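You operate a simulated robot arm through the tools that you are given. There is no shell and no other tool. Be economical: measure what you need, move in short steps, check, and stop when the job is done.

The job below is to be done with a simulated robot arm. You get a single attempt, and the scene is never put back.

Task
Raise the couch with HIGH and shift it till SIDE shows -6 cm.
Fine: blue lever to FREE to shift, back to LOCK after; no drive blocked or refused.

It is judged by the outcome, as a careful person would: the job done as asked, and still so three seconds after it is handed in. It fails if anything else is knocked over, pushed out of place, dropped, spilled or broken.

Robot
A 7-joint arm with a two-finger parallel gripper, fixed in place. Base frame: the origin is at the foot of the arm, x ahead of it, y to its left, z up. Readings come in mm, rad, newtons and seconds.
Its first joint turns from -2.601 to 2.601 rad. Payload 3.43 kg.
Tool frame: the origin (TCP) lies between the finger pads and is the grasp point; the fingertips stand 30 mm ahead of it; z points along the fingers, y is the line along which they close. The gripper opens to 94 mm. The fingers are 28 mm wide and 10 mm thick; the gripper's body (50 by 96 mm) begins 55 mm behind the TCP.
Orientation is told as [roll, pitch, yaw] about the base's x, y, z axes, in that order, counted from this pose: with the fingers straight down and closing along the base's y, the tool's x points along the base's -x, its y along +y and its z along -z.

Tools
- The arm moves only by the tool arm_command. Its arguments are lists of equal length, an entry for each row: "translation": the shift along the base's x, y, z in mm, a list of three; "turn": the turn, a rotation vector about the base's x, y, z in rad, a list of three; "fingers": the gripper command, from -1 (shut) to 1 (fully open), values between in proportion. In form: {"translation": [[tx, ty, tz], ...], "turn": [[ax, ay, az], ...], "fingers": [fingers, ...]}. A call has 1 to 10 rows; each row is the pose to reach, as a shift and turn from the pose commanded when the call began. Rows are played at 5 a second. More than 50 mm and 0.15 rad between two rows, or a gripper value outside its range, and nothing of the call is played. Where a pose cannot be reached the arm comes as near as it can. A force on the tool above 80 N (or 10 N above the force at the start of the call, whichever is more), or a blocked arm, ends the call early, and 0.2 s more pass. Each finger travels about 45 mm/s and halts on what it meets, pressing with about 27 N; the grip force reading is that of the motor and also rises with nothing between the fingers. The clock runs only during rows and for 0.2 s after the last one: add rows that repeat a pose to give the fingers time. It gives the time, the measured TCP pose, the force on the tool (base axes), the opening and the grip force at its end, in the units of the frame above (readings bear some noise), with the torque about the TCP (base axes, N m) and any sound that the robot's microphone picked up.
- Cameras (640 x 400 px; columns grow to the right, rows downward): "scene" is fixed at [220.9, 500.5, 1247.6]; the picture's right is [-0.69, -0.73, 0.00], its down [-0.38, 0.36, -0.85] and it looks along [0.62, -0.59, -0.52] (base axes); focal length 374 px, centre (320, 200). "wrist" rides on the gripper at [76, 14, -102] in the tool frame; the picture's right is [-0.18, 0.98, 0.00], its down [-0.75, -0.14, -0.64] and it looks along [-0.63, -0.12, 0.77] (tool axes); focal length 243 px, centre (320, 200). There is no depth. A picture from a camera that has moved, and an enlarged one, comes with that camera's place and axes in the base frame and with its lens.
- get_image(camera): a new picture of that camera. No time passes.
- zoom(camera, box): a new picture of the part [left, top, right, bottom] of that camera's present view, enlarged. No time passes.
- sign_off(): hands the job in; it is judged then, once.

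Work in short steps. Places have to be worked out from the pictures, the camera data and where the tool is seen: move nearer, look again, correct. Check each grasp and each placing, and mend what went wrong. You have 120 turns and 76 pictures in all, those below and enlarged ones among them. Open the gripper and draw the arm clear of the work before you hand the job in, unless the task says otherwise; then end with one line.

The tools are called after "Emit:" by a JSON object that holds its "api" and its "payload". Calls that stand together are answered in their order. arm_command: Moves the arm, as the interface text tells. Its arguments: {"type":"object","properties":{"translation":{"type":"array","items":{"type":"array","items":{"type":"number"}}},"turn":{"type":"array","items":{"type":"array","items":{"type":"number"}}},"fingers":{"type":"array","items":{"type":"number"}}},"required":["translation","turn","fingers"]} The other tools are called the same way: get_image (camera) takes a picture; zoom (camera, box) takes an enlarged picture of a part of a camera's view; sign_off () hands the job in.

At the start:

```text
t: 0.0
tool_pos: [785.7, -176.3, 904.1]
orientation: [0.0, 0.0, 0.0]
ft_force: [0.4, 0.7, -0.3]
ft_torque: [-0.02, 0.01, 0.0]
finger_gap: 93.7
finger_force: 0.1
```

scene: 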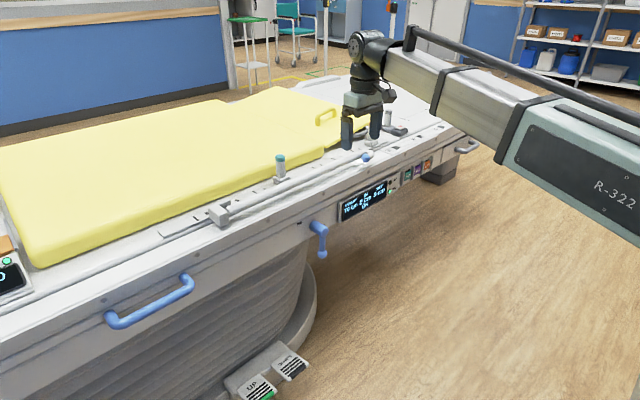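
wrist: 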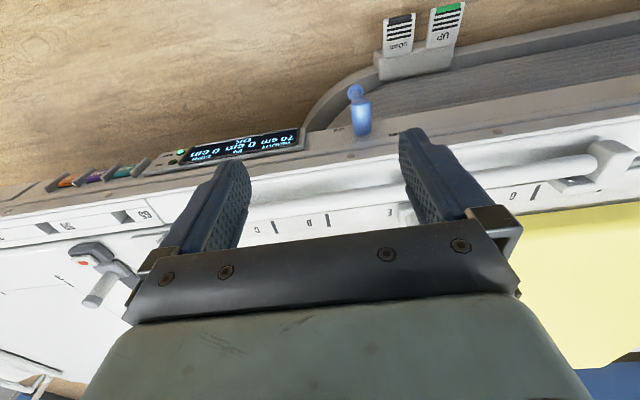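

I'll look closer at the display, blue lever and the controls.

Emit:
{"api": "zoom", "payload": {"camera": "scene", "box": [300, 90, 480, 270]}}

Emit:
{"api": "zoom", "payload": {"camera": "wrist", "box": [0, 70, 400, 320]}}

Emit:
{"api": "zoom", "payload": {"camera": "scene", "box": [0, 200, 340, 400]}}

```text
2.22 times, centred on (390, 180) of scene
camera zoom: at [220.9, 500.5, 1247.6], right [-0.69, -0.73, 0.0], down [-0.38, 0.36, -0.85], along [0.62, -0.59, -0.52], focal length 830 px, centre (164, 244)
```

zoom: 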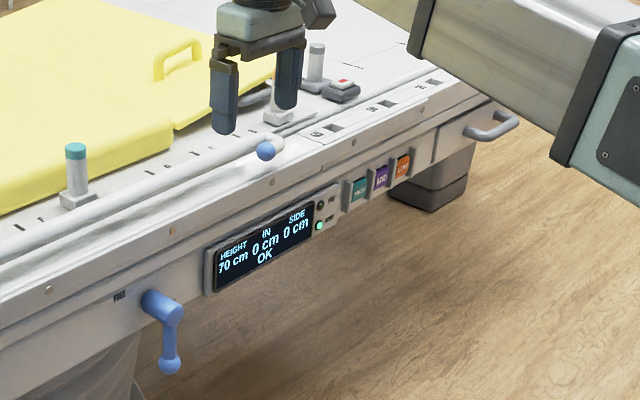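

```text
1.60 times, centred on (200, 195) of wrist
camera zoom: at [710.3, -160.8, 1007.1], right [0.18, 0.98, 0.0], down [0.75, -0.14, 0.64], along [0.63, -0.12, -0.77], focal length 388 px, centre (512, 208)
```

zoom: 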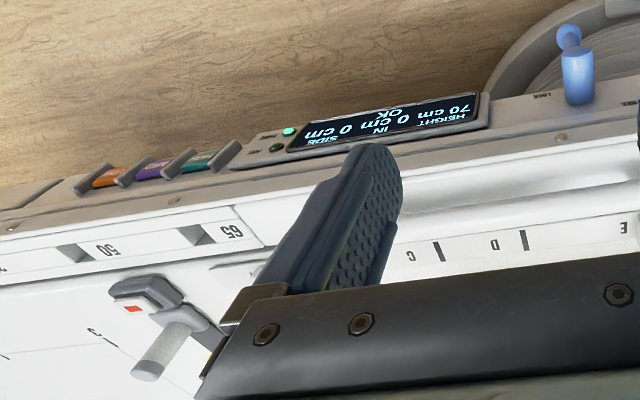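

```text
1.88 times, centred on (170, 300) of scene
camera zoom: at [220.9, 500.5, 1247.6], right [-0.69, -0.73, 0.0], down [-0.38, 0.36, -0.85], along [0.62, -0.59, -0.52], focal length 703 px, centre (602, 12)
```

zoom: 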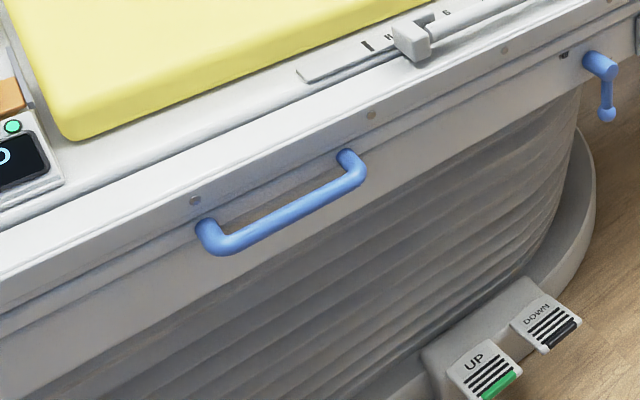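

Emit:
{"api": "zoom", "payload": {"camera": "scene", "box": [300, 150, 440, 237]}}

Emit:
{"api": "zoom", "payload": {"camera": "wrist", "box": [300, 70, 440, 157]}}

Emit:
{"api": "zoom", "payload": {"camera": "wrist", "box": [40, 110, 200, 210]}}

Emit:
{"api": "zoom", "payload": {"camera": "scene", "box": [350, 90, 490, 177]}}

Emit:
{"api": "zoom", "payload": {"camera": "scene", "box": [0, 220, 100, 320]}}

```text
4.57 times, centred on (370, 194) of scene
camera zoom: at [220.9, 500.5, 1247.6], right [-0.69, -0.73, 0.0], down [-0.38, 0.36, -0.85], along [0.62, -0.59, -0.52], focal length 1707 px, centre (91, 230)
```

zoom: 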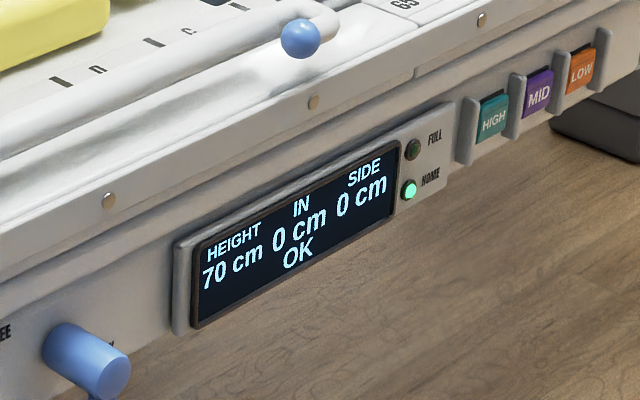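

```text
4.57 times, centred on (370, 114) of wrist
camera zoom: at [710.3, -160.8, 1007.1], right [0.18, 0.98, 0.0], down [0.75, -0.14, 0.64], along [0.63, -0.12, -0.77], focal length 1109 px, centre (91, 595)
```

zoom: 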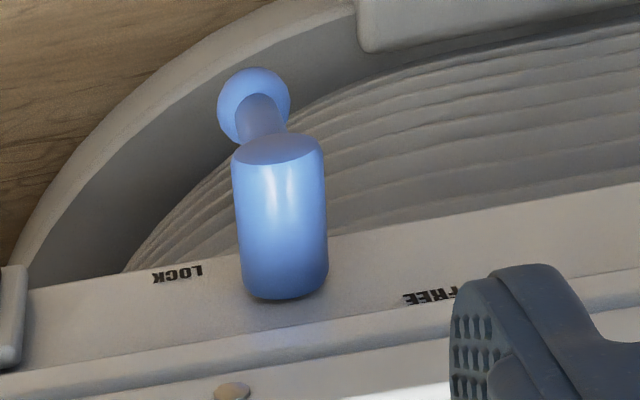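

```text
4.00 times, centred on (120, 160) of wrist
camera zoom: at [710.3, -160.8, 1007.1], right [0.18, 0.98, 0.0], down [0.75, -0.14, 0.64], along [0.63, -0.12, -0.77], focal length 970 px, centre (1120, 360)
```

zoom: 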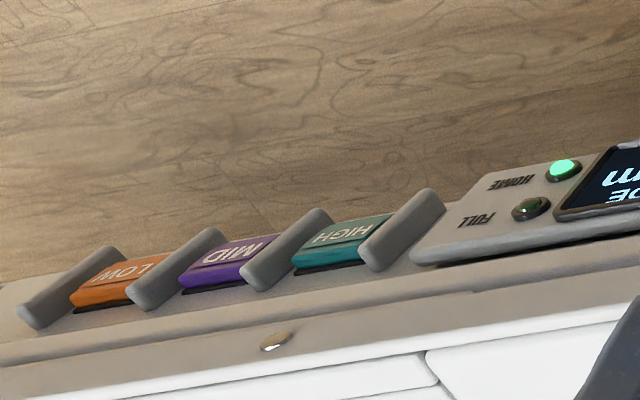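

```text
4.57 times, centred on (420, 134) of scene
camera zoom: at [220.9, 500.5, 1247.6], right [-0.69, -0.73, 0.0], down [-0.38, 0.36, -0.85], along [0.62, -0.59, -0.52], focal length 1707 px, centre (-137, 504)
```

zoom: 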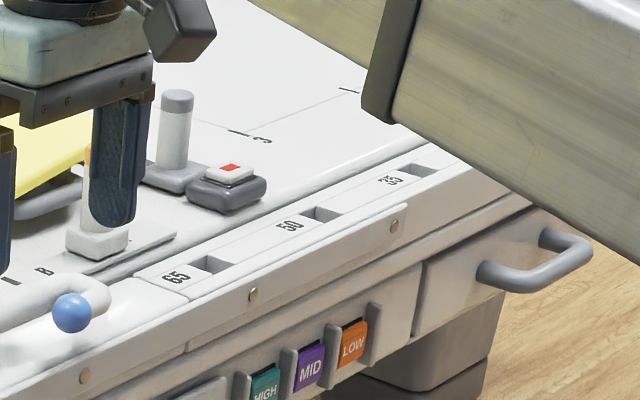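

```text
4.00 times, centred on (50, 270) of scene
camera zoom: at [220.9, 500.5, 1247.6], right [-0.69, -0.73, 0.0], down [-0.38, 0.36, -0.85], along [0.62, -0.59, -0.52], focal length 1494 px, centre (1400, -80)
```

zoom: 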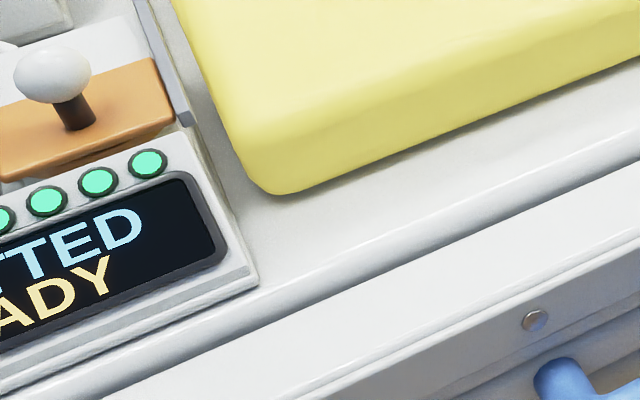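

The face lies around x≈870, with HIGH near (870,-517,660) and lever near (850,-127,600); the task is on the front face, so I'll tilt the tool toward horizontal while backing off, to view it frontally.

Emit:
{"api": "arm_command", "payload": {"translation": [[-25, 0, 0], [-50, 0, 0], [-75, 0, 0], [-100, 0, 0], [-125, 0, 0], [-150, 0, 0], [-170, 0, -10], [-190, 0, -20]], "turn": [[0, -0.13, 0], [0, -0.26, 0], [0, -0.39, 0], [0, -0.52, 0], [0, -0.65, 0], [0, -0.78, 0], [0, -0.91, 0], [0, -1.04, 0]], "fingers": [1, 1, 1, 1, 1, 1, 1, 1]}}

Emit:
{"api": "get_image", "payload": {"camera": "wrist"}}

Emit:
{"api": "get_image", "payload": {"camera": "scene"}}

```text
t: 1.8
tool_pos: [681.6, -217.8, 884.1]
orientation: [-0.001, -1.041, -0.001]
ft_force: [0.0, 0.9, -1.0]
ft_torque: [0.03, 0.03, 0.0]
finger_gap: 94.1
finger_force: 0.0
out of reach, approached as far as the arm can: row 6, 7, 8
```

```text
65 pictures are left
camera wrist: at [555.0, -203.2, 869.9], right [0.09, 0.98, 0.16], down [-0.17, -0.14, 0.97], along [0.98, -0.12, 0.16], focal length 243 px, centre (320, 200)
```

wrist: 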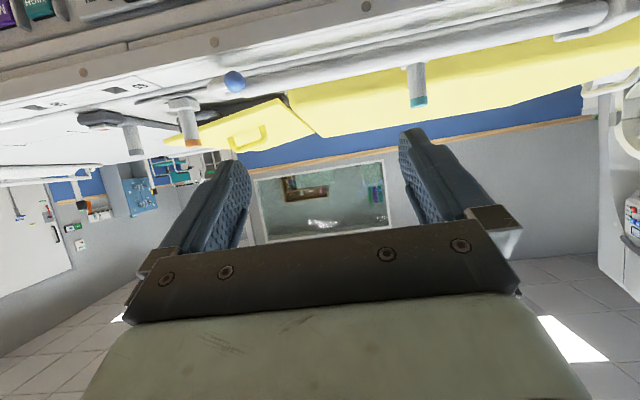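

```text
64 pictures are left
```

scene: 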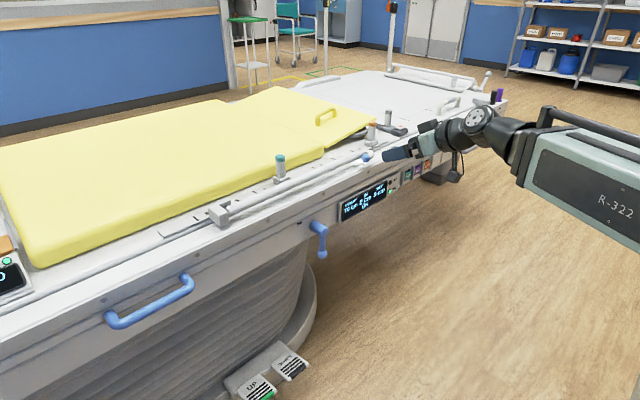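

The tool looks over the couch; I'll lower it in front of the face to view the lever and buttons head-on.

Emit:
{"api": "arm_command", "payload": {"translation": [[0, 0, -45], [0, 0, -90], [0, 0, -135], [0, 0, -180], [0, 0, -220]], "turn": [[0, 0, 0], [0, 0, 0], [0, 0, 0], [0, 0, 0], [0, 0, 0]], "fingers": [0, -1, -1, -1, -1]}}

Emit:
{"api": "get_image", "payload": {"camera": "wrist"}}

```text
t: 3.0
tool_pos: [680.0, -214.0, 663.4]
orientation: [0.0, -1.04, 0.0]
ft_force: [0.5, -0.2, 0.1]
ft_torque: [-0.01, -0.04, -0.01]
finger_gap: 0.0
finger_force: 10.0
```

```text
63 pictures are left
camera wrist: at [553.4, -200.2, 649.4], right [0.09, 0.98, 0.16], down [-0.17, -0.14, 0.97], along [0.98, -0.12, 0.16], focal length 243 px, centre (320, 200)
```

wrist: 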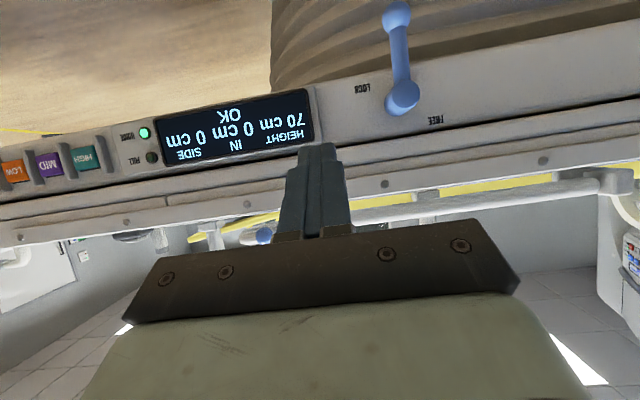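

The lever hangs straight down beside LOCK (FREE lies horizontal toward +y). Triangulated: HIGH ≈ (900,-595,595), lever hub end ≈ (869,-121,596), ball ≈ z 502. Moving in front of HIGH with the tool nearly horizontal.

Emit:
{"api": "arm_command", "payload": {"translation": [[8, -40, -7], [16, -80, -14], [24, -120, -21], [32, -160, -28], [40, -200, -35], [48, -240, -42], [56, -280, -49], [64, -320, -56], [72, -360, -62], [80, -380, -65]], "turn": [[0, -0.05, 0], [0, -0.1, 0], [0, -0.15, 0], [0, -0.2, 0], [0, -0.25, 0], [0, -0.3, 0], [0, -0.35, 0], [0, -0.4, 0], [0, -0.4, 0], [0, -0.4, 0]], "fingers": [-1, -1, -1, -1, -1, -1, -1, -1, -1, -1]}}

Emit:
{"api": "get_image", "payload": {"camera": "wrist"}}

Emit:
{"api": "zoom", "payload": {"camera": "scene", "box": [340, 110, 500, 210]}}

```text
t: 5.2
tool_pos: [757.8, -594.8, 600.9]
orientation: [0.003, -1.442, -0.001]
ft_force: [-1.0, -0.2, 0.3]
ft_torque: [0.0, 0.0, -0.02]
finger_gap: 0.0
finger_force: 27.0
```

```text
62 pictures are left
camera wrist: at [646.8, -580.8, 538.5], right [0.02, 0.98, 0.18], down [-0.54, -0.14, 0.83], along [0.84, -0.12, 0.53], focal length 243 px, centre (320, 200)
```

wrist: 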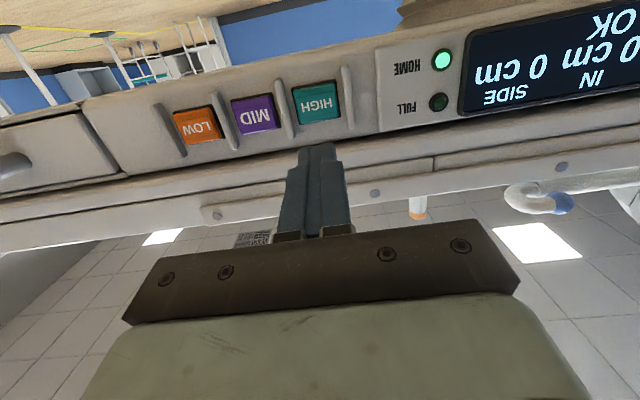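

```text
4.00 times, centred on (420, 160) of scene
camera zoom: at [220.9, 500.5, 1247.6], right [-0.69, -0.73, 0.0], down [-0.38, 0.36, -0.85], along [0.62, -0.59, -0.52], focal length 1494 px, centre (-80, 360)
```

zoom: 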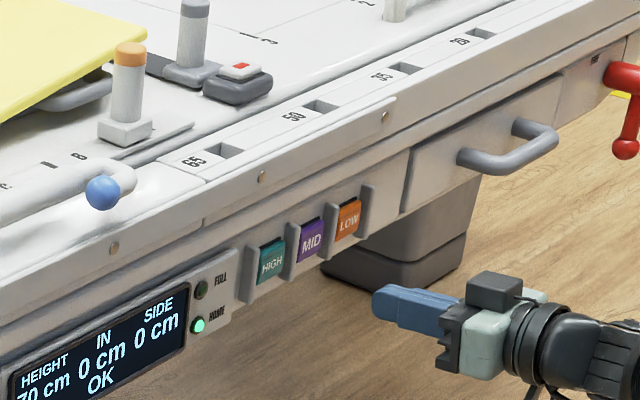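

HIGH sits at about (900,-598,588), straight ahead of the closed fingertips. Approach to ~15 mm short.

Emit:
{"api": "arm_command", "payload": {"translation": [[40, -1, -3], [70, -2, -6], [92, -3, -6]], "turn": [[0, -0.06, 0], [0, -0.12, 0], [0, -0.12, 0]], "fingers": [-1, -1, -1]}}

Emit:
{"api": "get_image", "payload": {"camera": "wrist"}}

Emit:
{"api": "zoom", "payload": {"camera": "scene", "box": [360, 130, 480, 205]}}

```text
t: 6.0
tool_pos: [850.0, -598.8, 593.5]
orientation: [0.017, -1.56, -0.019]
ft_force: [-0.4, -0.1, -0.3]
ft_torque: [0.0, 0.01, -0.02]
finger_gap: 0.0
finger_force: 27.1
```

```text
60 pictures are left
camera wrist: at [747.9, -584.1, 518.0], right [0.0, 0.98, 0.18], down [-0.63, -0.14, 0.76], along [0.77, -0.12, 0.62], focal length 243 px, centre (320, 200)
```

wrist: 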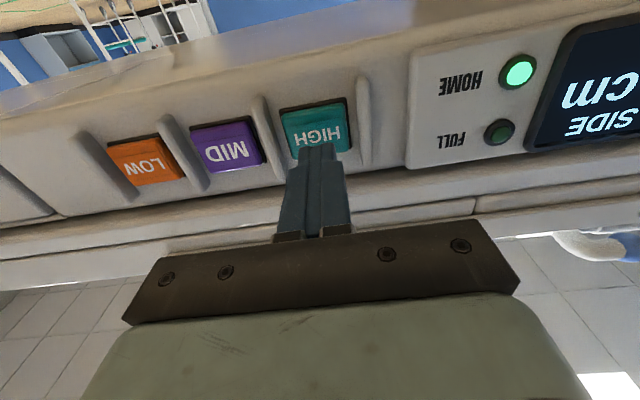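

```text
5.33 times, centred on (420, 168) of scene
camera zoom: at [220.9, 500.5, 1247.6], right [-0.69, -0.73, 0.0], down [-0.38, 0.36, -0.85], along [0.62, -0.59, -0.52], focal length 1992 px, centre (-213, 373)
```

zoom: 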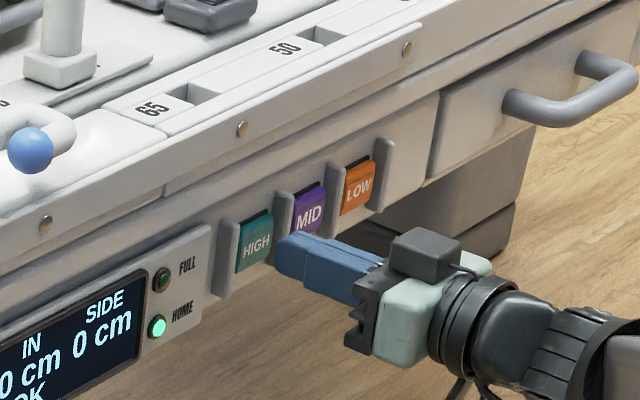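

Fingertips are aligned in y and about 10 mm high relative to the button centre; lower 8 mm and press in small steps.

Emit:
{"api": "arm_command", "payload": {"translation": [[5, 1, -8], [12, 1, -8]], "turn": [[0, 0, 0], [0, 0, 0]], "fingers": [-1, -1]}}

Emit:
{"api": "get_image", "payload": {"camera": "wrist"}}

```text
t: 6.6
tool_pos: [864.2, -597.3, 586.4]
orientation: [-0.001, -1.561, 0.0]
ft_force: [-0.8, -0.1, 0.2]
ft_torque: [0.03, 0.0, -0.04]
finger_gap: 0.2
finger_force: 26.9
```

```text
58 pictures are left
camera wrist: at [760.9, -583.0, 510.6], right [0.0, 0.98, 0.18], down [-0.63, -0.14, 0.76], along [0.77, -0.12, 0.62], focal length 243 px, centre (320, 200)
```

wrist: 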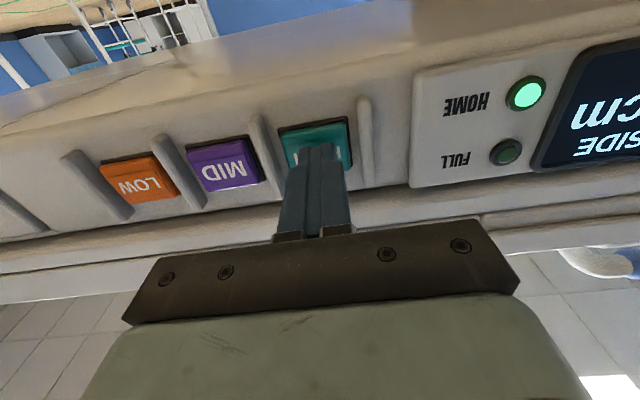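

No contact yet (tip at x≈894); continue forward 5 mm.

Emit:
{"api": "arm_command", "payload": {"translation": [[3, 0, 0], [6, 0, 0]], "turn": [[0, 0, 0], [0, 0, 0]], "fingers": [-1, -1]}}

Emit:
{"api": "zoom", "payload": {"camera": "scene", "box": [330, 130, 450, 205]}}

```text
t: 7.2
tool_pos: [869.6, -597.6, 586.4]
orientation: [0.022, -1.561, -0.021]
ft_force: [0.0, -1.2, -0.1]
ft_torque: [-0.01, 0.02, 0.02]
finger_gap: 0.0
finger_force: 27.0
```

```text
5.33 times, centred on (390, 168) of scene
camera zoom: at [220.9, 500.5, 1247.6], right [-0.69, -0.73, 0.0], down [-0.38, 0.36, -0.85], along [0.62, -0.59, -0.52], focal length 1992 px, centre (-53, 373)
```

zoom: 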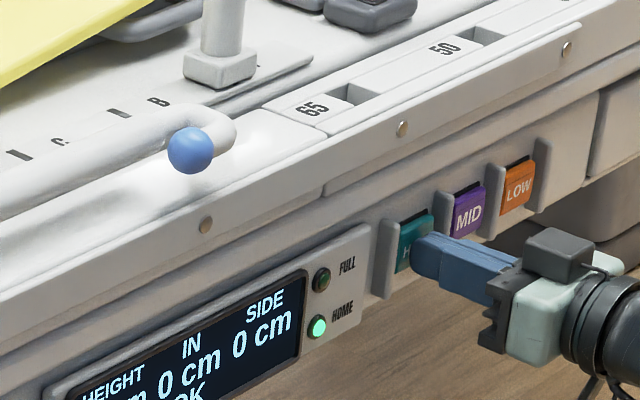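

Still no contact force; keep advancing in small steps.

Emit:
{"api": "arm_command", "payload": {"translation": [[4, 1, 0], [7, 1, 0]], "turn": [[0, 0, 0], [0, 0, 0]], "fingers": [-1, -1]}}

```text
t: 7.8
tool_pos: [875.2, -596.7, 585.9]
orientation: [0.033, -1.561, -0.03]
ft_force: [-3.3, -1.1, -0.3]
ft_torque: [0.0, -0.07, -0.09]
finger_gap: 0.0
finger_force: 26.8
heard: click
```

A click was heard with light contact: HIGH appears pressed. Check the display and button.

Emit:
{"api": "zoom", "payload": {"camera": "scene", "box": [300, 110, 460, 210]}}

```text
4.00 times, centred on (380, 160) of scene
camera zoom: at [220.9, 500.5, 1247.6], right [-0.69, -0.73, 0.0], down [-0.38, 0.36, -0.85], along [0.62, -0.59, -0.52], focal length 1494 px, centre (80, 360)
```

zoom: 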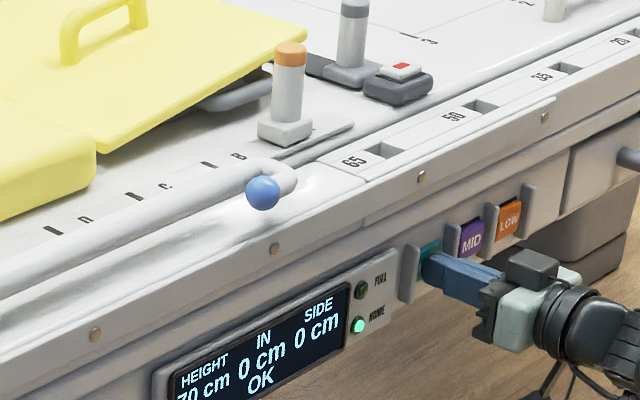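

Height still reads 70; hold briefly (0.4 s) and look again.

Emit:
{"api": "arm_command", "payload": {"translation": [[0, 0, 0]], "turn": [[0, 0, 0]], "fingers": [-1]}}

Emit:
{"api": "zoom", "payload": {"camera": "scene", "box": [320, 140, 440, 215]}}

```text
t: 8.2
tool_pos: [875.4, -596.7, 586.6]
orientation: [0.022, -1.561, -0.022]
ft_force: [-3.9, -1.6, -0.4]
ft_torque: [0.03, -0.04, -0.07]
finger_gap: 0.0
finger_force: 26.7
```

```text
5.33 times, centred on (380, 178) of scene
camera zoom: at [220.9, 500.5, 1247.6], right [-0.69, -0.73, 0.0], down [-0.38, 0.36, -0.85], along [0.62, -0.59, -0.52], focal length 1992 px, centre (0, 320)
```

zoom: 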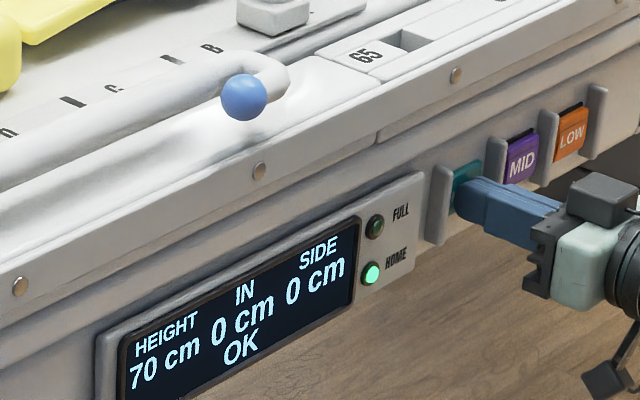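

No motion yet; the press may need more depth. Push 3 mm further and hold a little.

Emit:
{"api": "arm_command", "payload": {"translation": [[3, 0, 0], [3, 0, 0]], "turn": [[0, 0, 0], [0, 0, 0]], "fingers": [-1, -1]}}

Emit:
{"api": "zoom", "payload": {"camera": "scene", "box": [320, 140, 440, 215]}}

```text
t: 8.8
tool_pos: [878.7, -597.0, 585.0]
orientation: [-0.027, -1.561, 0.03]
ft_force: [-13.3, 4.5, -2.4]
ft_torque: [-0.05, -0.01, 0.16]
finger_gap: 0.1
finger_force: 27.1
```

```text
5.33 times, centred on (380, 178) of scene
camera zoom: at [220.9, 500.5, 1247.6], right [-0.69, -0.73, 0.0], down [-0.38, 0.36, -0.85], along [0.62, -0.59, -0.52], focal length 1992 px, centre (0, 320)
```

zoom: 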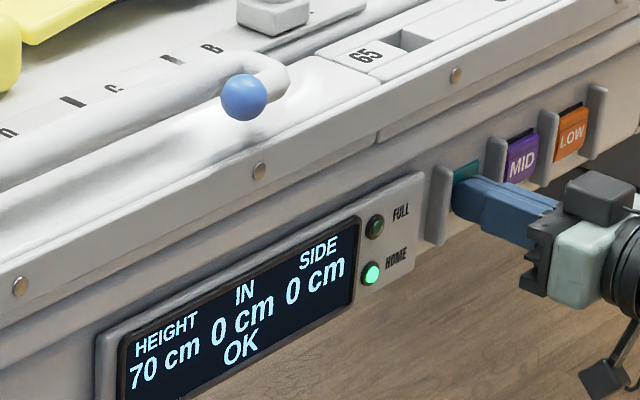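

The button is bottomed out and nothing has happened while held; it may act on release. Withdraw straight back and look.

Emit:
{"api": "arm_command", "payload": {"translation": [[-20, 0, 0], [-60, 0, 0], [-60, 0, 0], [-60, 0, 0]], "turn": [[0, 0, 0], [0, 0, 0], [0, 0, 0], [0, 0, 0]], "fingers": [-1, -1, -1, -1]}}

Emit:
{"api": "get_image", "payload": {"camera": "scene"}}

```text
t: 9.8
tool_pos: [819.0, -594.3, 586.0]
orientation: [0.015, -1.561, -0.014]
ft_force: [0.1, 0.3, 0.1]
ft_torque: [0.0, -0.02, -0.01]
finger_gap: 0.1
finger_force: 27.2
```

```text
53 pictures are left
```

scene: 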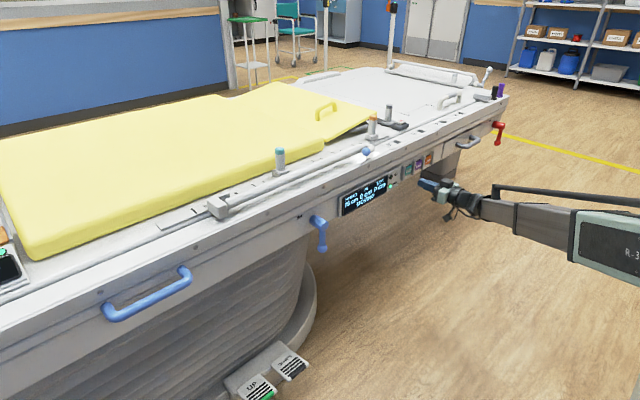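

Emit:
{"api": "zoom", "payload": {"camera": "scene", "box": [320, 150, 440, 225]}}

```text
5.33 times, centred on (380, 188) of scene
camera zoom: at [220.9, 500.5, 1247.6], right [-0.69, -0.73, 0.0], down [-0.38, 0.36, -0.85], along [0.62, -0.59, -0.52], focal length 1992 px, centre (0, 267)
```

zoom: 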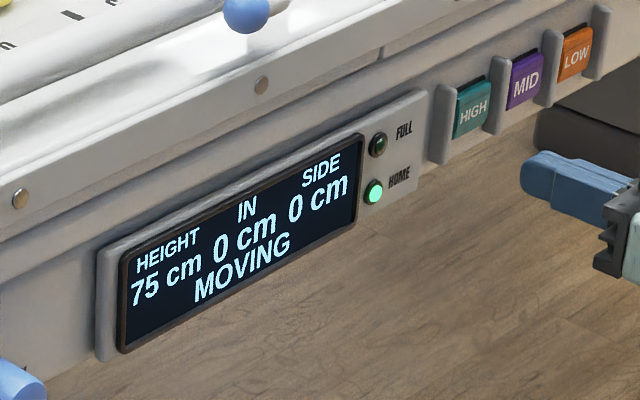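

It acts on release: height 75 cm and MOVING. Back off and wait for it to finish.

Emit:
{"api": "arm_command", "payload": {"translation": [[-20, 30, 0], [-40, 60, 10], [-50, 100, 20], [-55, 140, 30], [-55, 180, 40], [-55, 180, 40], [-55, 180, 40], [-55, 180, 40], [-55, 180, 40], [-55, 180, 40]], "turn": [[0, 0, 0], [0, 0, 0], [0, 0, 0], [0, 0, 0], [0, 0, 0], [0, 0, 0], [0, 0, 0], [0, 0, 0], [0, 0, 0], [0, 0, 0]], "fingers": [-1, -1, -1, -1, -1, -1, -1, -1, -1, -1]}}

Emit:
{"api": "get_image", "payload": {"camera": "wrist"}}

Emit:
{"api": "zoom", "payload": {"camera": "scene", "box": [290, 120, 450, 220]}}

```text
t: 12.0
tool_pos: [761.8, -419.3, 625.4]
orientation: [0.018, -1.559, -0.017]
ft_force: [0.9, 0.9, -0.1]
ft_torque: [0.04, -0.03, 0.02]
finger_gap: 0.2
finger_force: 27.0
```

```text
51 pictures are left
camera wrist: at [659.4, -404.9, 549.9], right [0.0, 0.98, 0.18], down [-0.63, -0.14, 0.76], along [0.77, -0.12, 0.62], focal length 243 px, centre (320, 200)
```

wrist: 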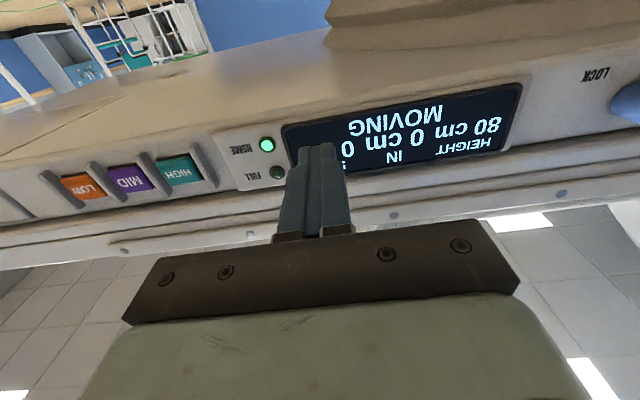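

```text
4.00 times, centred on (370, 170) of scene
camera zoom: at [220.9, 500.5, 1247.6], right [-0.69, -0.73, 0.0], down [-0.38, 0.36, -0.85], along [0.62, -0.59, -0.52], focal length 1494 px, centre (120, 320)
```

zoom: 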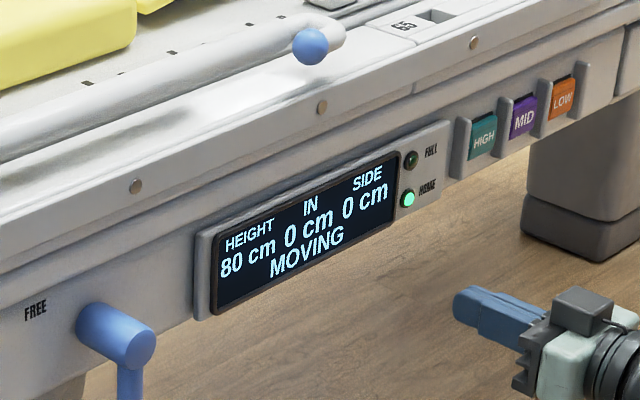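

Continuing to wait while moving toward the lever's -y side (well clear in x).

Emit:
{"api": "arm_command", "payload": {"translation": [[0, 30, 10], [0, 60, 20], [0, 90, 30], [0, 120, 40], [0, 150, 50], [0, 180, 60], [0, 200, 70], [0, 200, 80], [0, 200, 80], [0, 200, 80]], "turn": [[0, 0, 0], [0, 0, 0], [0, 0, 0], [0, 0, 0], [0, 0, 0], [0, 0, 0], [0, 0, 0], [0, 0, 0], [0, 0, 0], [0, 0, 0]], "fingers": [-1, -1, -1, -1, -1, -1, -1, -1, -1, -1]}}

Emit:
{"api": "arm_command", "payload": {"translation": [[0, 0, 0], [0, 0, 0], [0, 0, 0], [0, 0, 0], [0, 0, 0], [0, 0, 0], [0, 0, 0], [0, 0, 0], [0, 0, 0], [0, 0, 0]], "turn": [[0, 0, 0], [0, 0, 0], [0, 0, 0], [0, 0, 0], [0, 0, 0], [0, 0, 0], [0, 0, 0], [0, 0, 0], [0, 0, 0], [0, 0, 0]], "fingers": [-1, -1, -1, -1, -1, -1, -1, -1, -1, -1]}}

Emit:
{"api": "get_image", "payload": {"camera": "wrist"}}

Emit:
{"api": "zoom", "payload": {"camera": "scene", "box": [260, 120, 420, 220]}}

```text
t: 14.2
tool_pos: [763.3, -216.7, 706.4]
orientation: [-0.004, -1.561, 0.005]
ft_force: [0.5, 0.0, 0.0]
ft_torque: [-0.07, 0.01, 0.02]
finger_gap: 0.0
finger_force: 26.9
```

```text
t: 16.4
tool_pos: [764.9, -216.5, 707.7]
orientation: [0.012, -1.559, -0.012]
ft_force: [0.0, -0.8, 0.1]
ft_torque: [0.01, 0.0, 0.04]
finger_gap: 0.1
finger_force: 26.3
```

```text
49 pictures are left
camera wrist: at [661.8, -201.9, 631.7], right [0.0, 0.98, 0.18], down [-0.63, -0.14, 0.76], along [0.77, -0.12, 0.62], focal length 243 px, centre (320, 200)
```

wrist: 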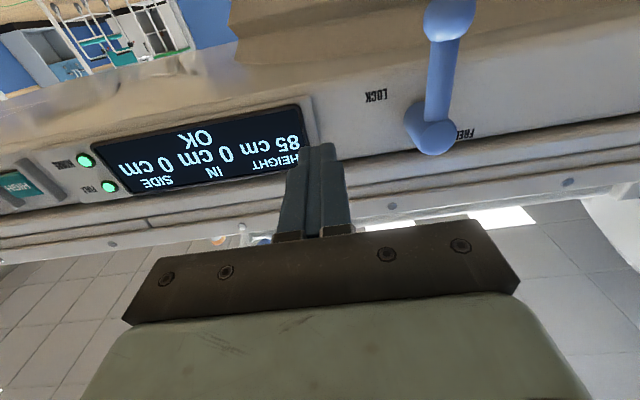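

```text
4.00 times, centred on (340, 170) of scene
camera zoom: at [220.9, 500.5, 1247.6], right [-0.69, -0.73, 0.0], down [-0.38, 0.36, -0.85], along [0.62, -0.59, -0.52], focal length 1494 px, centre (240, 320)
```

zoom: 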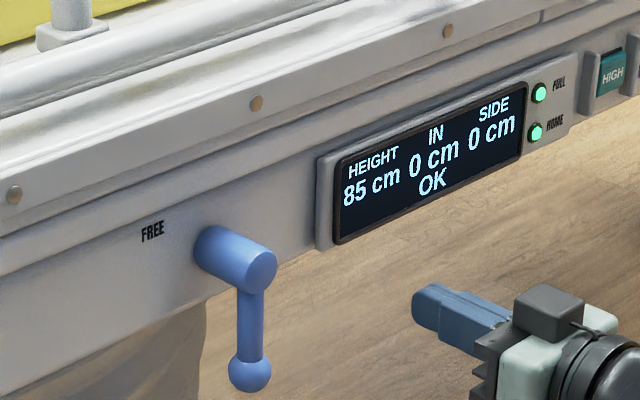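

Height 85 cm, OK, FULL lit. Lever: hub end ≈ (862,-123,737), ball ≈ (861,-120,657). I'll bring closed fingers to the -y side of the lever arm at z≈685.

Emit:
{"api": "arm_command", "payload": {"translation": [[0, 40, -20], [40, 42, -22], [84, 44, -22]], "turn": [[0, 0, 0], [0, 0, 0], [0, 0, 0]], "fingers": [-1, -1, -1]}}

Emit:
{"api": "get_image", "payload": {"camera": "wrist"}}

Emit:
{"api": "zoom", "payload": {"camera": "scene", "box": [260, 150, 420, 250]}}

```text
t: 17.2
tool_pos: [844.9, -172.5, 683.1]
orientation: [0.055, -1.56, -0.052]
ft_force: [-0.6, 0.5, -0.5]
ft_torque: [0.0, 0.03, 0.0]
finger_gap: 0.0
finger_force: 26.4
```

```text
47 pictures are left
camera wrist: at [743.2, -158.8, 608.6], right [0.0, 0.98, 0.18], down [-0.63, -0.14, 0.76], along [0.77, -0.12, 0.62], focal length 243 px, centre (320, 200)
```

wrist: 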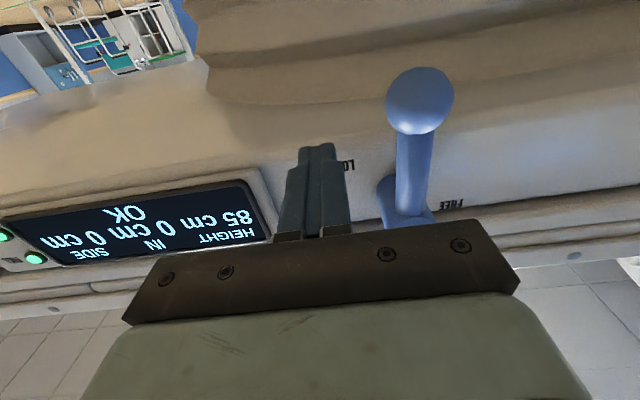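

```text
4.00 times, centred on (340, 200) of scene
camera zoom: at [220.9, 500.5, 1247.6], right [-0.69, -0.73, 0.0], down [-0.38, 0.36, -0.85], along [0.62, -0.59, -0.52], focal length 1494 px, centre (240, 200)
```

zoom: 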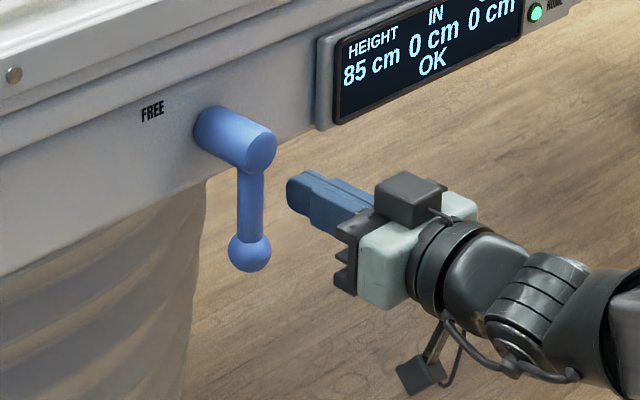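

Fingers are level with the lever arm, ~20 mm to its -y side. Push along the arc in +y to about 30–45°.

Emit:
{"api": "arm_command", "payload": {"translation": [[0, 15, 3], [0, 30, 4], [0, 43, 2], [0, 56, 1], [0, 68, 4]], "turn": [[0, 0, 0], [0, 0, 0], [0, 0, 0], [0, 0, 0], [0, 0, 0]], "fingers": [-1, -1, -1, -1, -1]}}

Emit:
{"api": "zoom", "payload": {"camera": "scene", "box": [240, 150, 400, 250]}}

```text
t: 18.4
tool_pos: [846.0, -105.4, 687.5]
orientation: [-0.059, -1.56, 0.056]
ft_force: [-0.1, -1.4, 0.6]
ft_torque: [0.0, 0.02, -0.04]
finger_gap: 0.3
finger_force: 27.0
```

```text
4.00 times, centred on (320, 200) of scene
camera zoom: at [220.9, 500.5, 1247.6], right [-0.69, -0.73, 0.0], down [-0.38, 0.36, -0.85], along [0.62, -0.59, -0.52], focal length 1494 px, centre (320, 200)
```

zoom: 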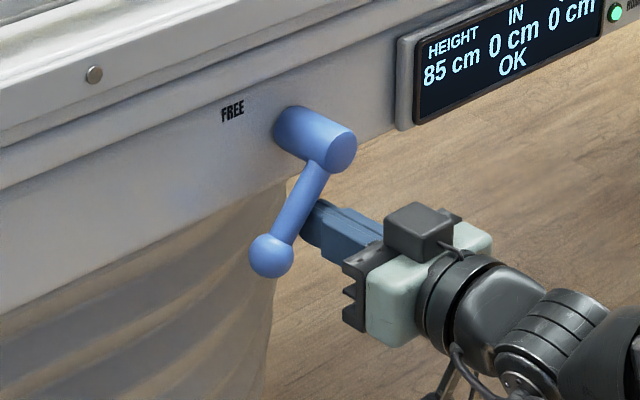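

The lever is swinging toward FREE smoothly. Continue the arc to horizontal.

Emit:
{"api": "arm_command", "payload": {"translation": [[0, 7, 2], [0, 14, 6], [0, 19, 11], [0, 24, 17], [0, 28, 23], [0, 31, 28]], "turn": [[0, 0, 0], [0, 0, 0], [0, 0, 0], [0, 0, 0], [0, 0, 0], [0, 0, 0]], "fingers": [-1, -1, -1, -1, -1, -1]}}

Emit:
{"api": "zoom", "payload": {"camera": "scene", "box": [240, 150, 400, 250]}}

```text
t: 19.8
tool_pos: [847.5, -74.8, 716.2]
orientation: [0.022, -1.559, -0.024]
ft_force: [0.6, 0.2, -0.3]
ft_torque: [0.01, 0.0, -0.03]
finger_gap: 0.0
finger_force: 27.6
```

```text
4.00 times, centred on (320, 200) of scene
camera zoom: at [220.9, 500.5, 1247.6], right [-0.69, -0.73, 0.0], down [-0.38, 0.36, -0.85], along [0.62, -0.59, -0.52], focal length 1494 px, centre (320, 200)
```

zoom: 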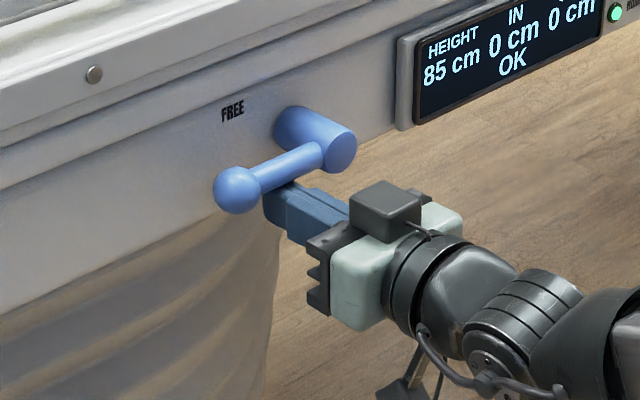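

The lever is essentially horizontal with no resistance; push up a little more to find the stop.

Emit:
{"api": "arm_command", "payload": {"translation": [[0, 1, 4], [0, 1, 8]], "turn": [[0, 0, 0], [0, 0, 0]], "fingers": [-1, -1]}}

Emit:
{"api": "zoom", "payload": {"camera": "scene", "box": [240, 150, 400, 250]}}

```text
t: 20.4
tool_pos: [846.8, -73.9, 719.2]
orientation: [0.008, -1.545, -0.01]
ft_force: [-15.4, -4.4, -39.1]
ft_torque: [0.1, 0.57, -0.04]
finger_gap: 0.1
finger_force: 27.1
```

```text
4.00 times, centred on (320, 200) of scene
camera zoom: at [220.9, 500.5, 1247.6], right [-0.69, -0.73, 0.0], down [-0.38, 0.36, -0.85], along [0.62, -0.59, -0.52], focal length 1494 px, centre (320, 200)
```

zoom: 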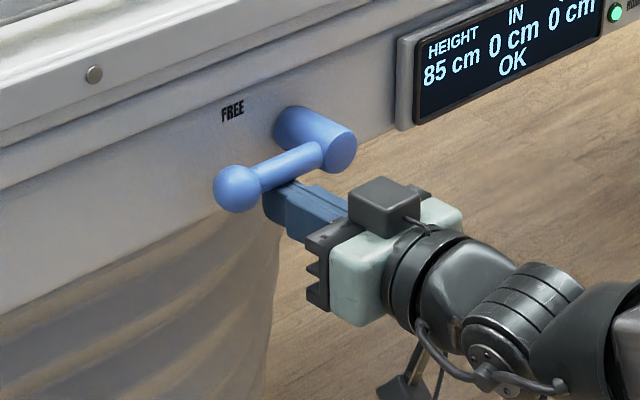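

Lever is hard against its FREE stop (39 N). Release downward, back out, and move toward the blue handle at y≈+370 while rolling the gripper so it closes vertically.

Emit:
{"api": "arm_command", "payload": {"translation": [[0, 0, -20], [-40, 0, -22], [-85, 0, -22], [-100, 45, 0], [-110, 90, 20], [-110, 135, 40], [-110, 180, 60]], "turn": [[0, 0, 0], [0, 0, 0], [0, 0, 0], [-0.14, 0, 0], [-0.28, 0, 0], [-0.42, 0, 0], [-0.56, 0, 0]], "fingers": [-1, -1, -1, -1, -1, -1, -1]}}

Emit:
{"api": "get_image", "payload": {"camera": "wrist"}}

Emit:
{"api": "get_image", "payload": {"camera": "scene"}}

```text
refused: row 4 steps farther than a row can; nothing moved
```

```text
42 pictures are left
camera wrist: at [742.8, -58.9, 644.9], right [0.01, 0.98, 0.18], down [-0.62, -0.14, 0.77], along [0.78, -0.12, 0.61], focal length 243 px, centre (320, 200)
```

wrist: 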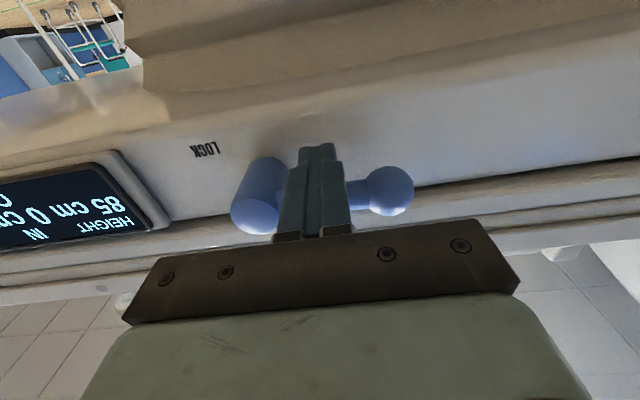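

```text
41 pictures are left
```

scene: 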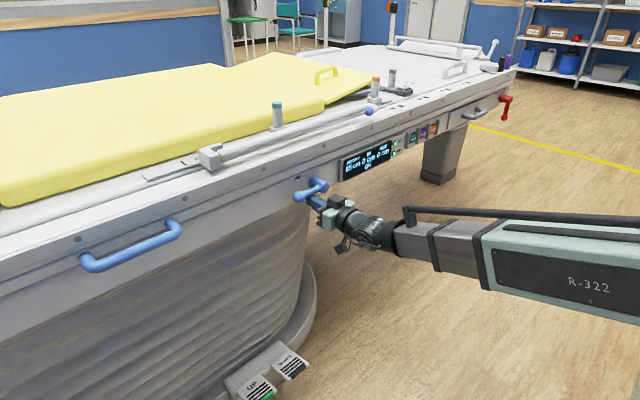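

One step was too long; redo it with shorter steps.

Emit:
{"api": "arm_command", "payload": {"translation": [[0, 0, -20], [-40, 0, -22], [-85, 0, -22], [-95, 40, -5], [-100, 80, 12], [-100, 120, 30], [-100, 160, 45]], "turn": [[0, 0, 0], [0, 0, 0], [0, 0, 0], [-0.14, 0, 0], [-0.28, 0, 0], [-0.42, 0, 0], [-0.56, 0, 0]], "fingers": [-1, -1, -1, -1, -1, -1, -1]}}

Emit:
{"api": "get_image", "payload": {"camera": "wrist"}}

```text
t: 22.0
tool_pos: [766.4, 23.8, 814.2]
orientation: [-1.092, -1.417, 1.183]
ft_force: [-0.1, 0.2, -0.9]
ft_torque: [-0.01, -0.05, -0.02]
finger_gap: 0.0
finger_force: 27.0
out of reach, approached as far as the arm can: row 4, 5, 6, 7
```

```text
40 pictures are left
camera wrist: at [659.5, 19.6, 744.4], right [-0.08, 1.0, 0.05], down [-0.58, -0.09, 0.81], along [0.81, 0.04, 0.59], focal length 243 px, centre (320, 200)
```

wrist: 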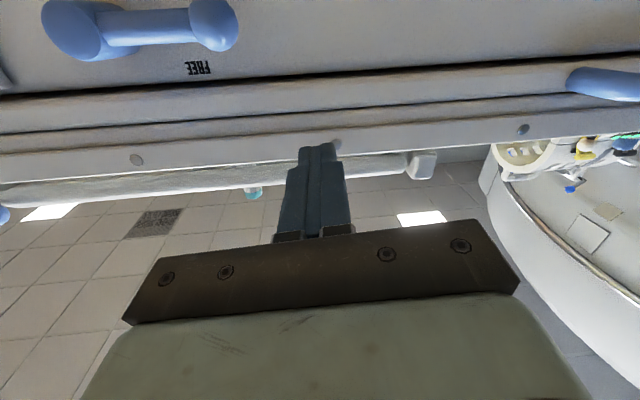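

That pose is too near the base for the rolled wrist. The handle bar spans y≈290–455 at x≈860, z≈810; I'll move +y with a bit more x first, and check the pose.

Emit:
{"api": "arm_command", "payload": {"translation": [[10, 40, 0], [15, 80, 0], [20, 120, 0], [20, 160, 0], [20, 200, 0], [20, 240, 0], [20, 280, 0], [20, 320, 0], [20, 345, 0]], "turn": [[0, 0, 0], [0, 0, 0], [0, 0, 0], [0, 0, 0], [0, 0, 0], [0, 0, 0], [0, 0, 0], [0, 0, 0], [0, 0, 0]], "fingers": [-1, -1, -1, -1, -1, -1, -1, -1, -1]}}

Emit:
{"api": "get_image", "payload": {"camera": "wrist"}}

Emit:
{"api": "get_image", "payload": {"camera": "scene"}}

```text
t: 24.0
tool_pos: [849.2, 233.3, 853.6]
orientation: [-0.848, -1.375, 1.155]
ft_force: [0.0, 0.2, 0.6]
ft_torque: [0.02, 0.03, 0.03]
finger_gap: 0.0
finger_force: 26.9
out of reach, approached as far as the arm can: row 1, 2, 3, 4, 5, 6, 7, 8, 9
```

```text
39 pictures are left
camera wrist: at [742.9, 204.0, 791.3], right [-0.29, 0.96, 0.04], down [-0.51, -0.19, 0.84], along [0.81, 0.22, 0.54], focal length 243 px, centre (320, 200)
```

wrist: 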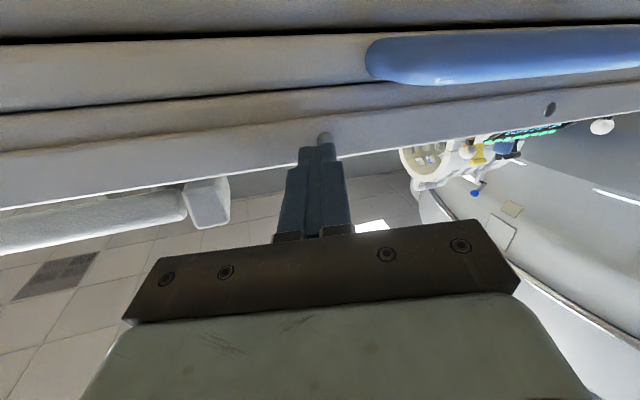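

```text
38 pictures are left
```

scene: 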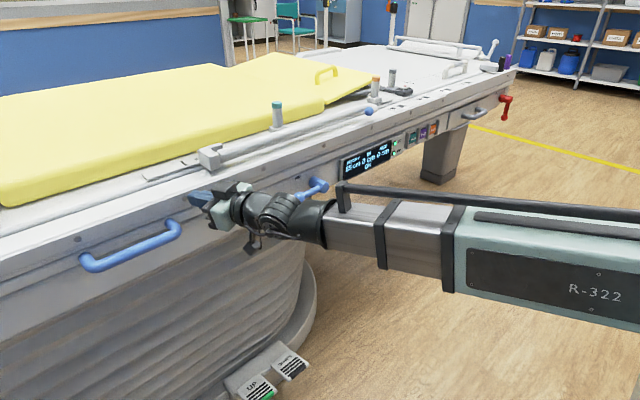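

The arm hits wrist limits with a fully horizontal tool here. I'll back off from the face and pitch the tool down ~45°, a freer posture for gripping the bar.

Emit:
{"api": "arm_command", "payload": {"translation": [[-40, 0, 10], [-70, 0, 20], [-70, 20, 30], [-70, 40, 40], [-70, 60, 45], [-70, 80, 45]], "turn": [[0, 0.13, 0], [0, 0.26, 0], [0, 0.39, 0], [0, 0.52, 0], [0, 0.65, 0], [0, 0.78, 0]], "fingers": [-1, -1, -1, -1, -1, -1]}}

Emit:
{"api": "get_image", "payload": {"camera": "scene"}}

```text
t: 25.4
tool_pos: [778.7, 308.8, 904.8]
orientation: [-0.259, -0.714, 0.505]
ft_force: [0.3, 0.5, 0.2]
ft_torque: [0.03, -0.04, -0.01]
finger_gap: 0.0
finger_force: 26.5
out of reach, approached as far as the arm can: row 1, 2, 3, 4, 5, 6
```

```text
37 pictures are left
```

scene: 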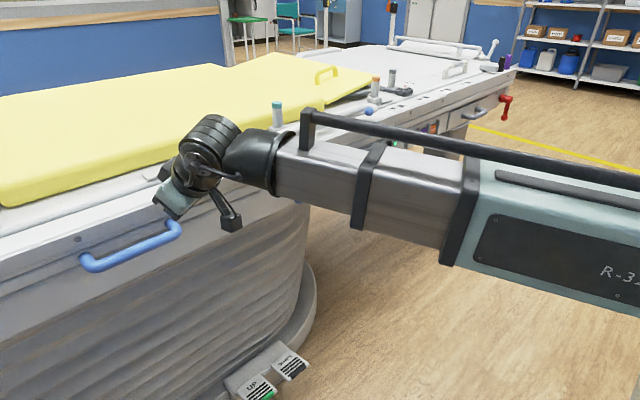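

A wrist limit is still active. I'll go back to a plain tool-down posture (orientation ≈ 0), up and away from the couch, then choose the grip orientation from there.

Emit:
{"api": "arm_command", "payload": {"translation": [[-10, 0, 15], [-20, 0, 30], [-30, 0, 45], [-40, 0, 60], [-50, 0, 75], [-60, 0, 85], [-60, 0, 85], [-60, 0, 85]], "turn": [[0.009, 0.108, -0.055], [0.018, 0.215, -0.111], [0.027, 0.323, -0.166], [0.036, 0.431, -0.222], [0.045, 0.539, -0.277], [0.054, 0.646, -0.333], [0.063, 0.754, -0.388], [0.063, 0.754, -0.388]], "fingers": [-1, -1, -1, -1, -1, -1, -1, -1]}}

Emit:
{"api": "get_image", "payload": {"camera": "wrist"}}

Emit:
{"api": "get_image", "payload": {"camera": "scene"}}

```text
t: 27.2
tool_pos: [715.0, 308.4, 1001.1]
orientation: [-0.248, -0.115, 0.013]
ft_force: [1.2, -0.1, 0.3]
ft_torque: [0.0, 0.01, -0.01]
finger_gap: 0.0
finger_force: 27.0
out of reach, approached as far as the arm can: row 1, 2, 3, 4, 5, 6, 7, 8
```

```text
36 pictures are left
camera wrist: at [628.3, 346.6, 1088.7], right [0.2, 0.96, -0.22], down [0.67, 0.03, 0.74], along [0.71, -0.29, -0.64], focal length 243 px, centre (320, 200)
```

wrist: 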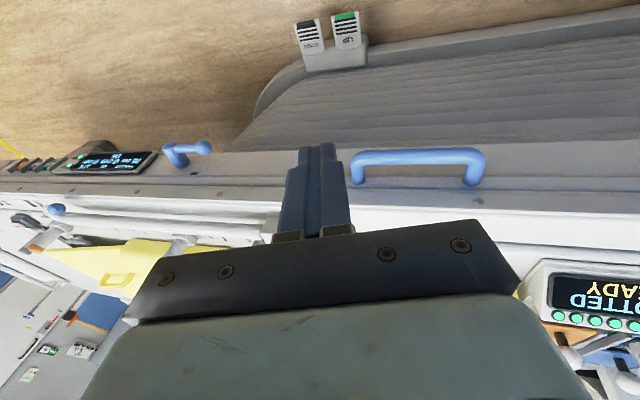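

```text
35 pictures are left
```

scene: 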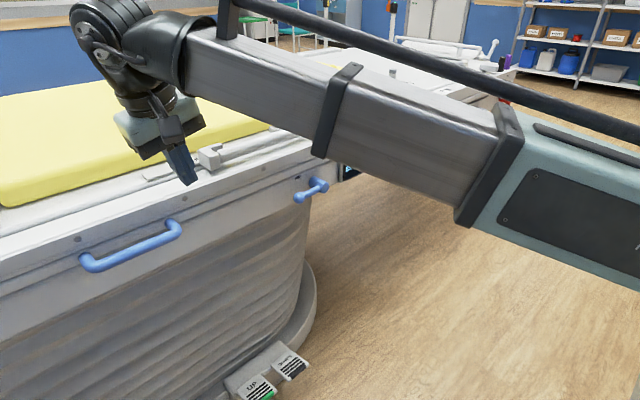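

Handle is clearly visible now (bar y≈290–455). A wrist joint is still near its limit since the arm is folded; I'll extend toward above the handle while levelling the tool.

Emit:
{"api": "arm_command", "payload": {"translation": [[20, 15, 0], [40, 30, 0], [60, 45, 0], [80, 60, 0], [100, 60, 0], [100, 60, 0]], "turn": [[0.05, 0.025, 0], [0.1, 0.05, 0], [0.15, 0.08, 0], [0.2, 0.11, 0], [0.25, 0.115, 0], [0.25, 0.115, 0]], "fingers": [-1, -1, -1, -1, -1, -1]}}

```text
t: 28.6
tool_pos: [813.4, 367.6, 1009.9]
orientation: [-0.246, -0.12, 0.013]
ft_force: [0.0, -1.0, 0.2]
ft_torque: [-0.05, 0.0, 0.01]
finger_gap: 0.2
finger_force: 26.9
out of reach, approached as far as the arm can: row 1, 2, 3, 4, 5, 6
```

Roll is still stuck at -0.25; try yawing the tool with the arm's heading (+0.45) to relieve the limit.

Emit:
{"api": "arm_command", "payload": {"translation": [[0, 0, 0], [0, 0, 0], [0, 0, 0], [0, 0, 0], [0, 0, 0], [0, 0, 0]], "turn": [[0, 0, 0.12], [0, 0, 0.24], [0, 0, 0.36], [0, 0, 0.48], [0.12, 0.05, 0.48], [0.2, 0.1, 0.48]], "fingers": [-1, -1, -1, -1, -1, -1]}}

```text
t: 30.0
tool_pos: [808.4, 377.4, 1008.2]
orientation: [-0.26, -0.129, 0.358]
ft_force: [0.2, 0.2, 0.0]
ft_torque: [0.02, 0.06, -0.02]
finger_gap: 0.0
finger_force: 27.5
out of reach, approached as far as the arm can: row 3, 4, 5, 6
```

The limit is likely the wrist bend with the forearm pointing up; lowering the tool (in front of the couch) should free it. Lower to z≈900 at x≈780 and level the tool.

Emit:
{"api": "arm_command", "payload": {"translation": [[-10, 0, -25], [-20, 0, -50], [-30, 0, -75], [-30, 0, -100], [-30, 0, -105], [-30, 0, -105]], "turn": [[0.04, 0.02, -0.05], [0.08, 0.04, -0.1], [0.12, 0.06, -0.15], [0.17, 0.09, -0.2], [0.22, 0.11, -0.25], [0.26, 0.13, -0.36]], "fingers": [-1, -1, -1, -1, -1, -1]}}

Emit:
{"api": "get_image", "payload": {"camera": "scene"}}

```text
t: 31.4
tool_pos: [770.9, 383.1, 906.9]
orientation: [-0.214, -0.185, -0.015]
ft_force: [-0.1, 0.6, -0.3]
ft_torque: [0.02, -0.02, 0.0]
finger_gap: 0.0
finger_force: 27.2
out of reach, approached as far as the arm can: row 2, 3, 4, 5, 6
```

```text
34 pictures are left
```

scene: 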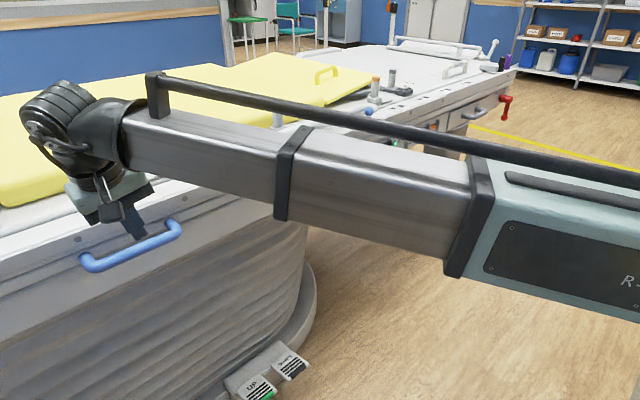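

Forearm posture seems swivelled. Test which rotation is blocked: a pure small yaw toward -90° (needed for gripping the bar) for information.

Emit:
{"api": "arm_command", "payload": {"translation": [[0, 0, 0], [0, 0, 0], [0, 0, 0], [0, 0, 0], [0, 0, 0], [0, 0, 0]], "turn": [[0, 0, -0.14], [0, 0, -0.28], [0, 0, -0.42], [0, 0, -0.56], [0, 0, -0.7], [0, 0, -0.84]], "fingers": [-1, -1, -1, -1, -1, -1]}}

```text
t: 32.8
tool_pos: [774.1, 377.6, 909.5]
orientation: [-0.229, -0.238, -0.844]
ft_force: [-0.2, 0.4, 0.6]
ft_torque: [0.0, -0.03, 0.0]
finger_gap: 0.0
finger_force: 26.8
out of reach, approached as far as the arm can: row 6
```

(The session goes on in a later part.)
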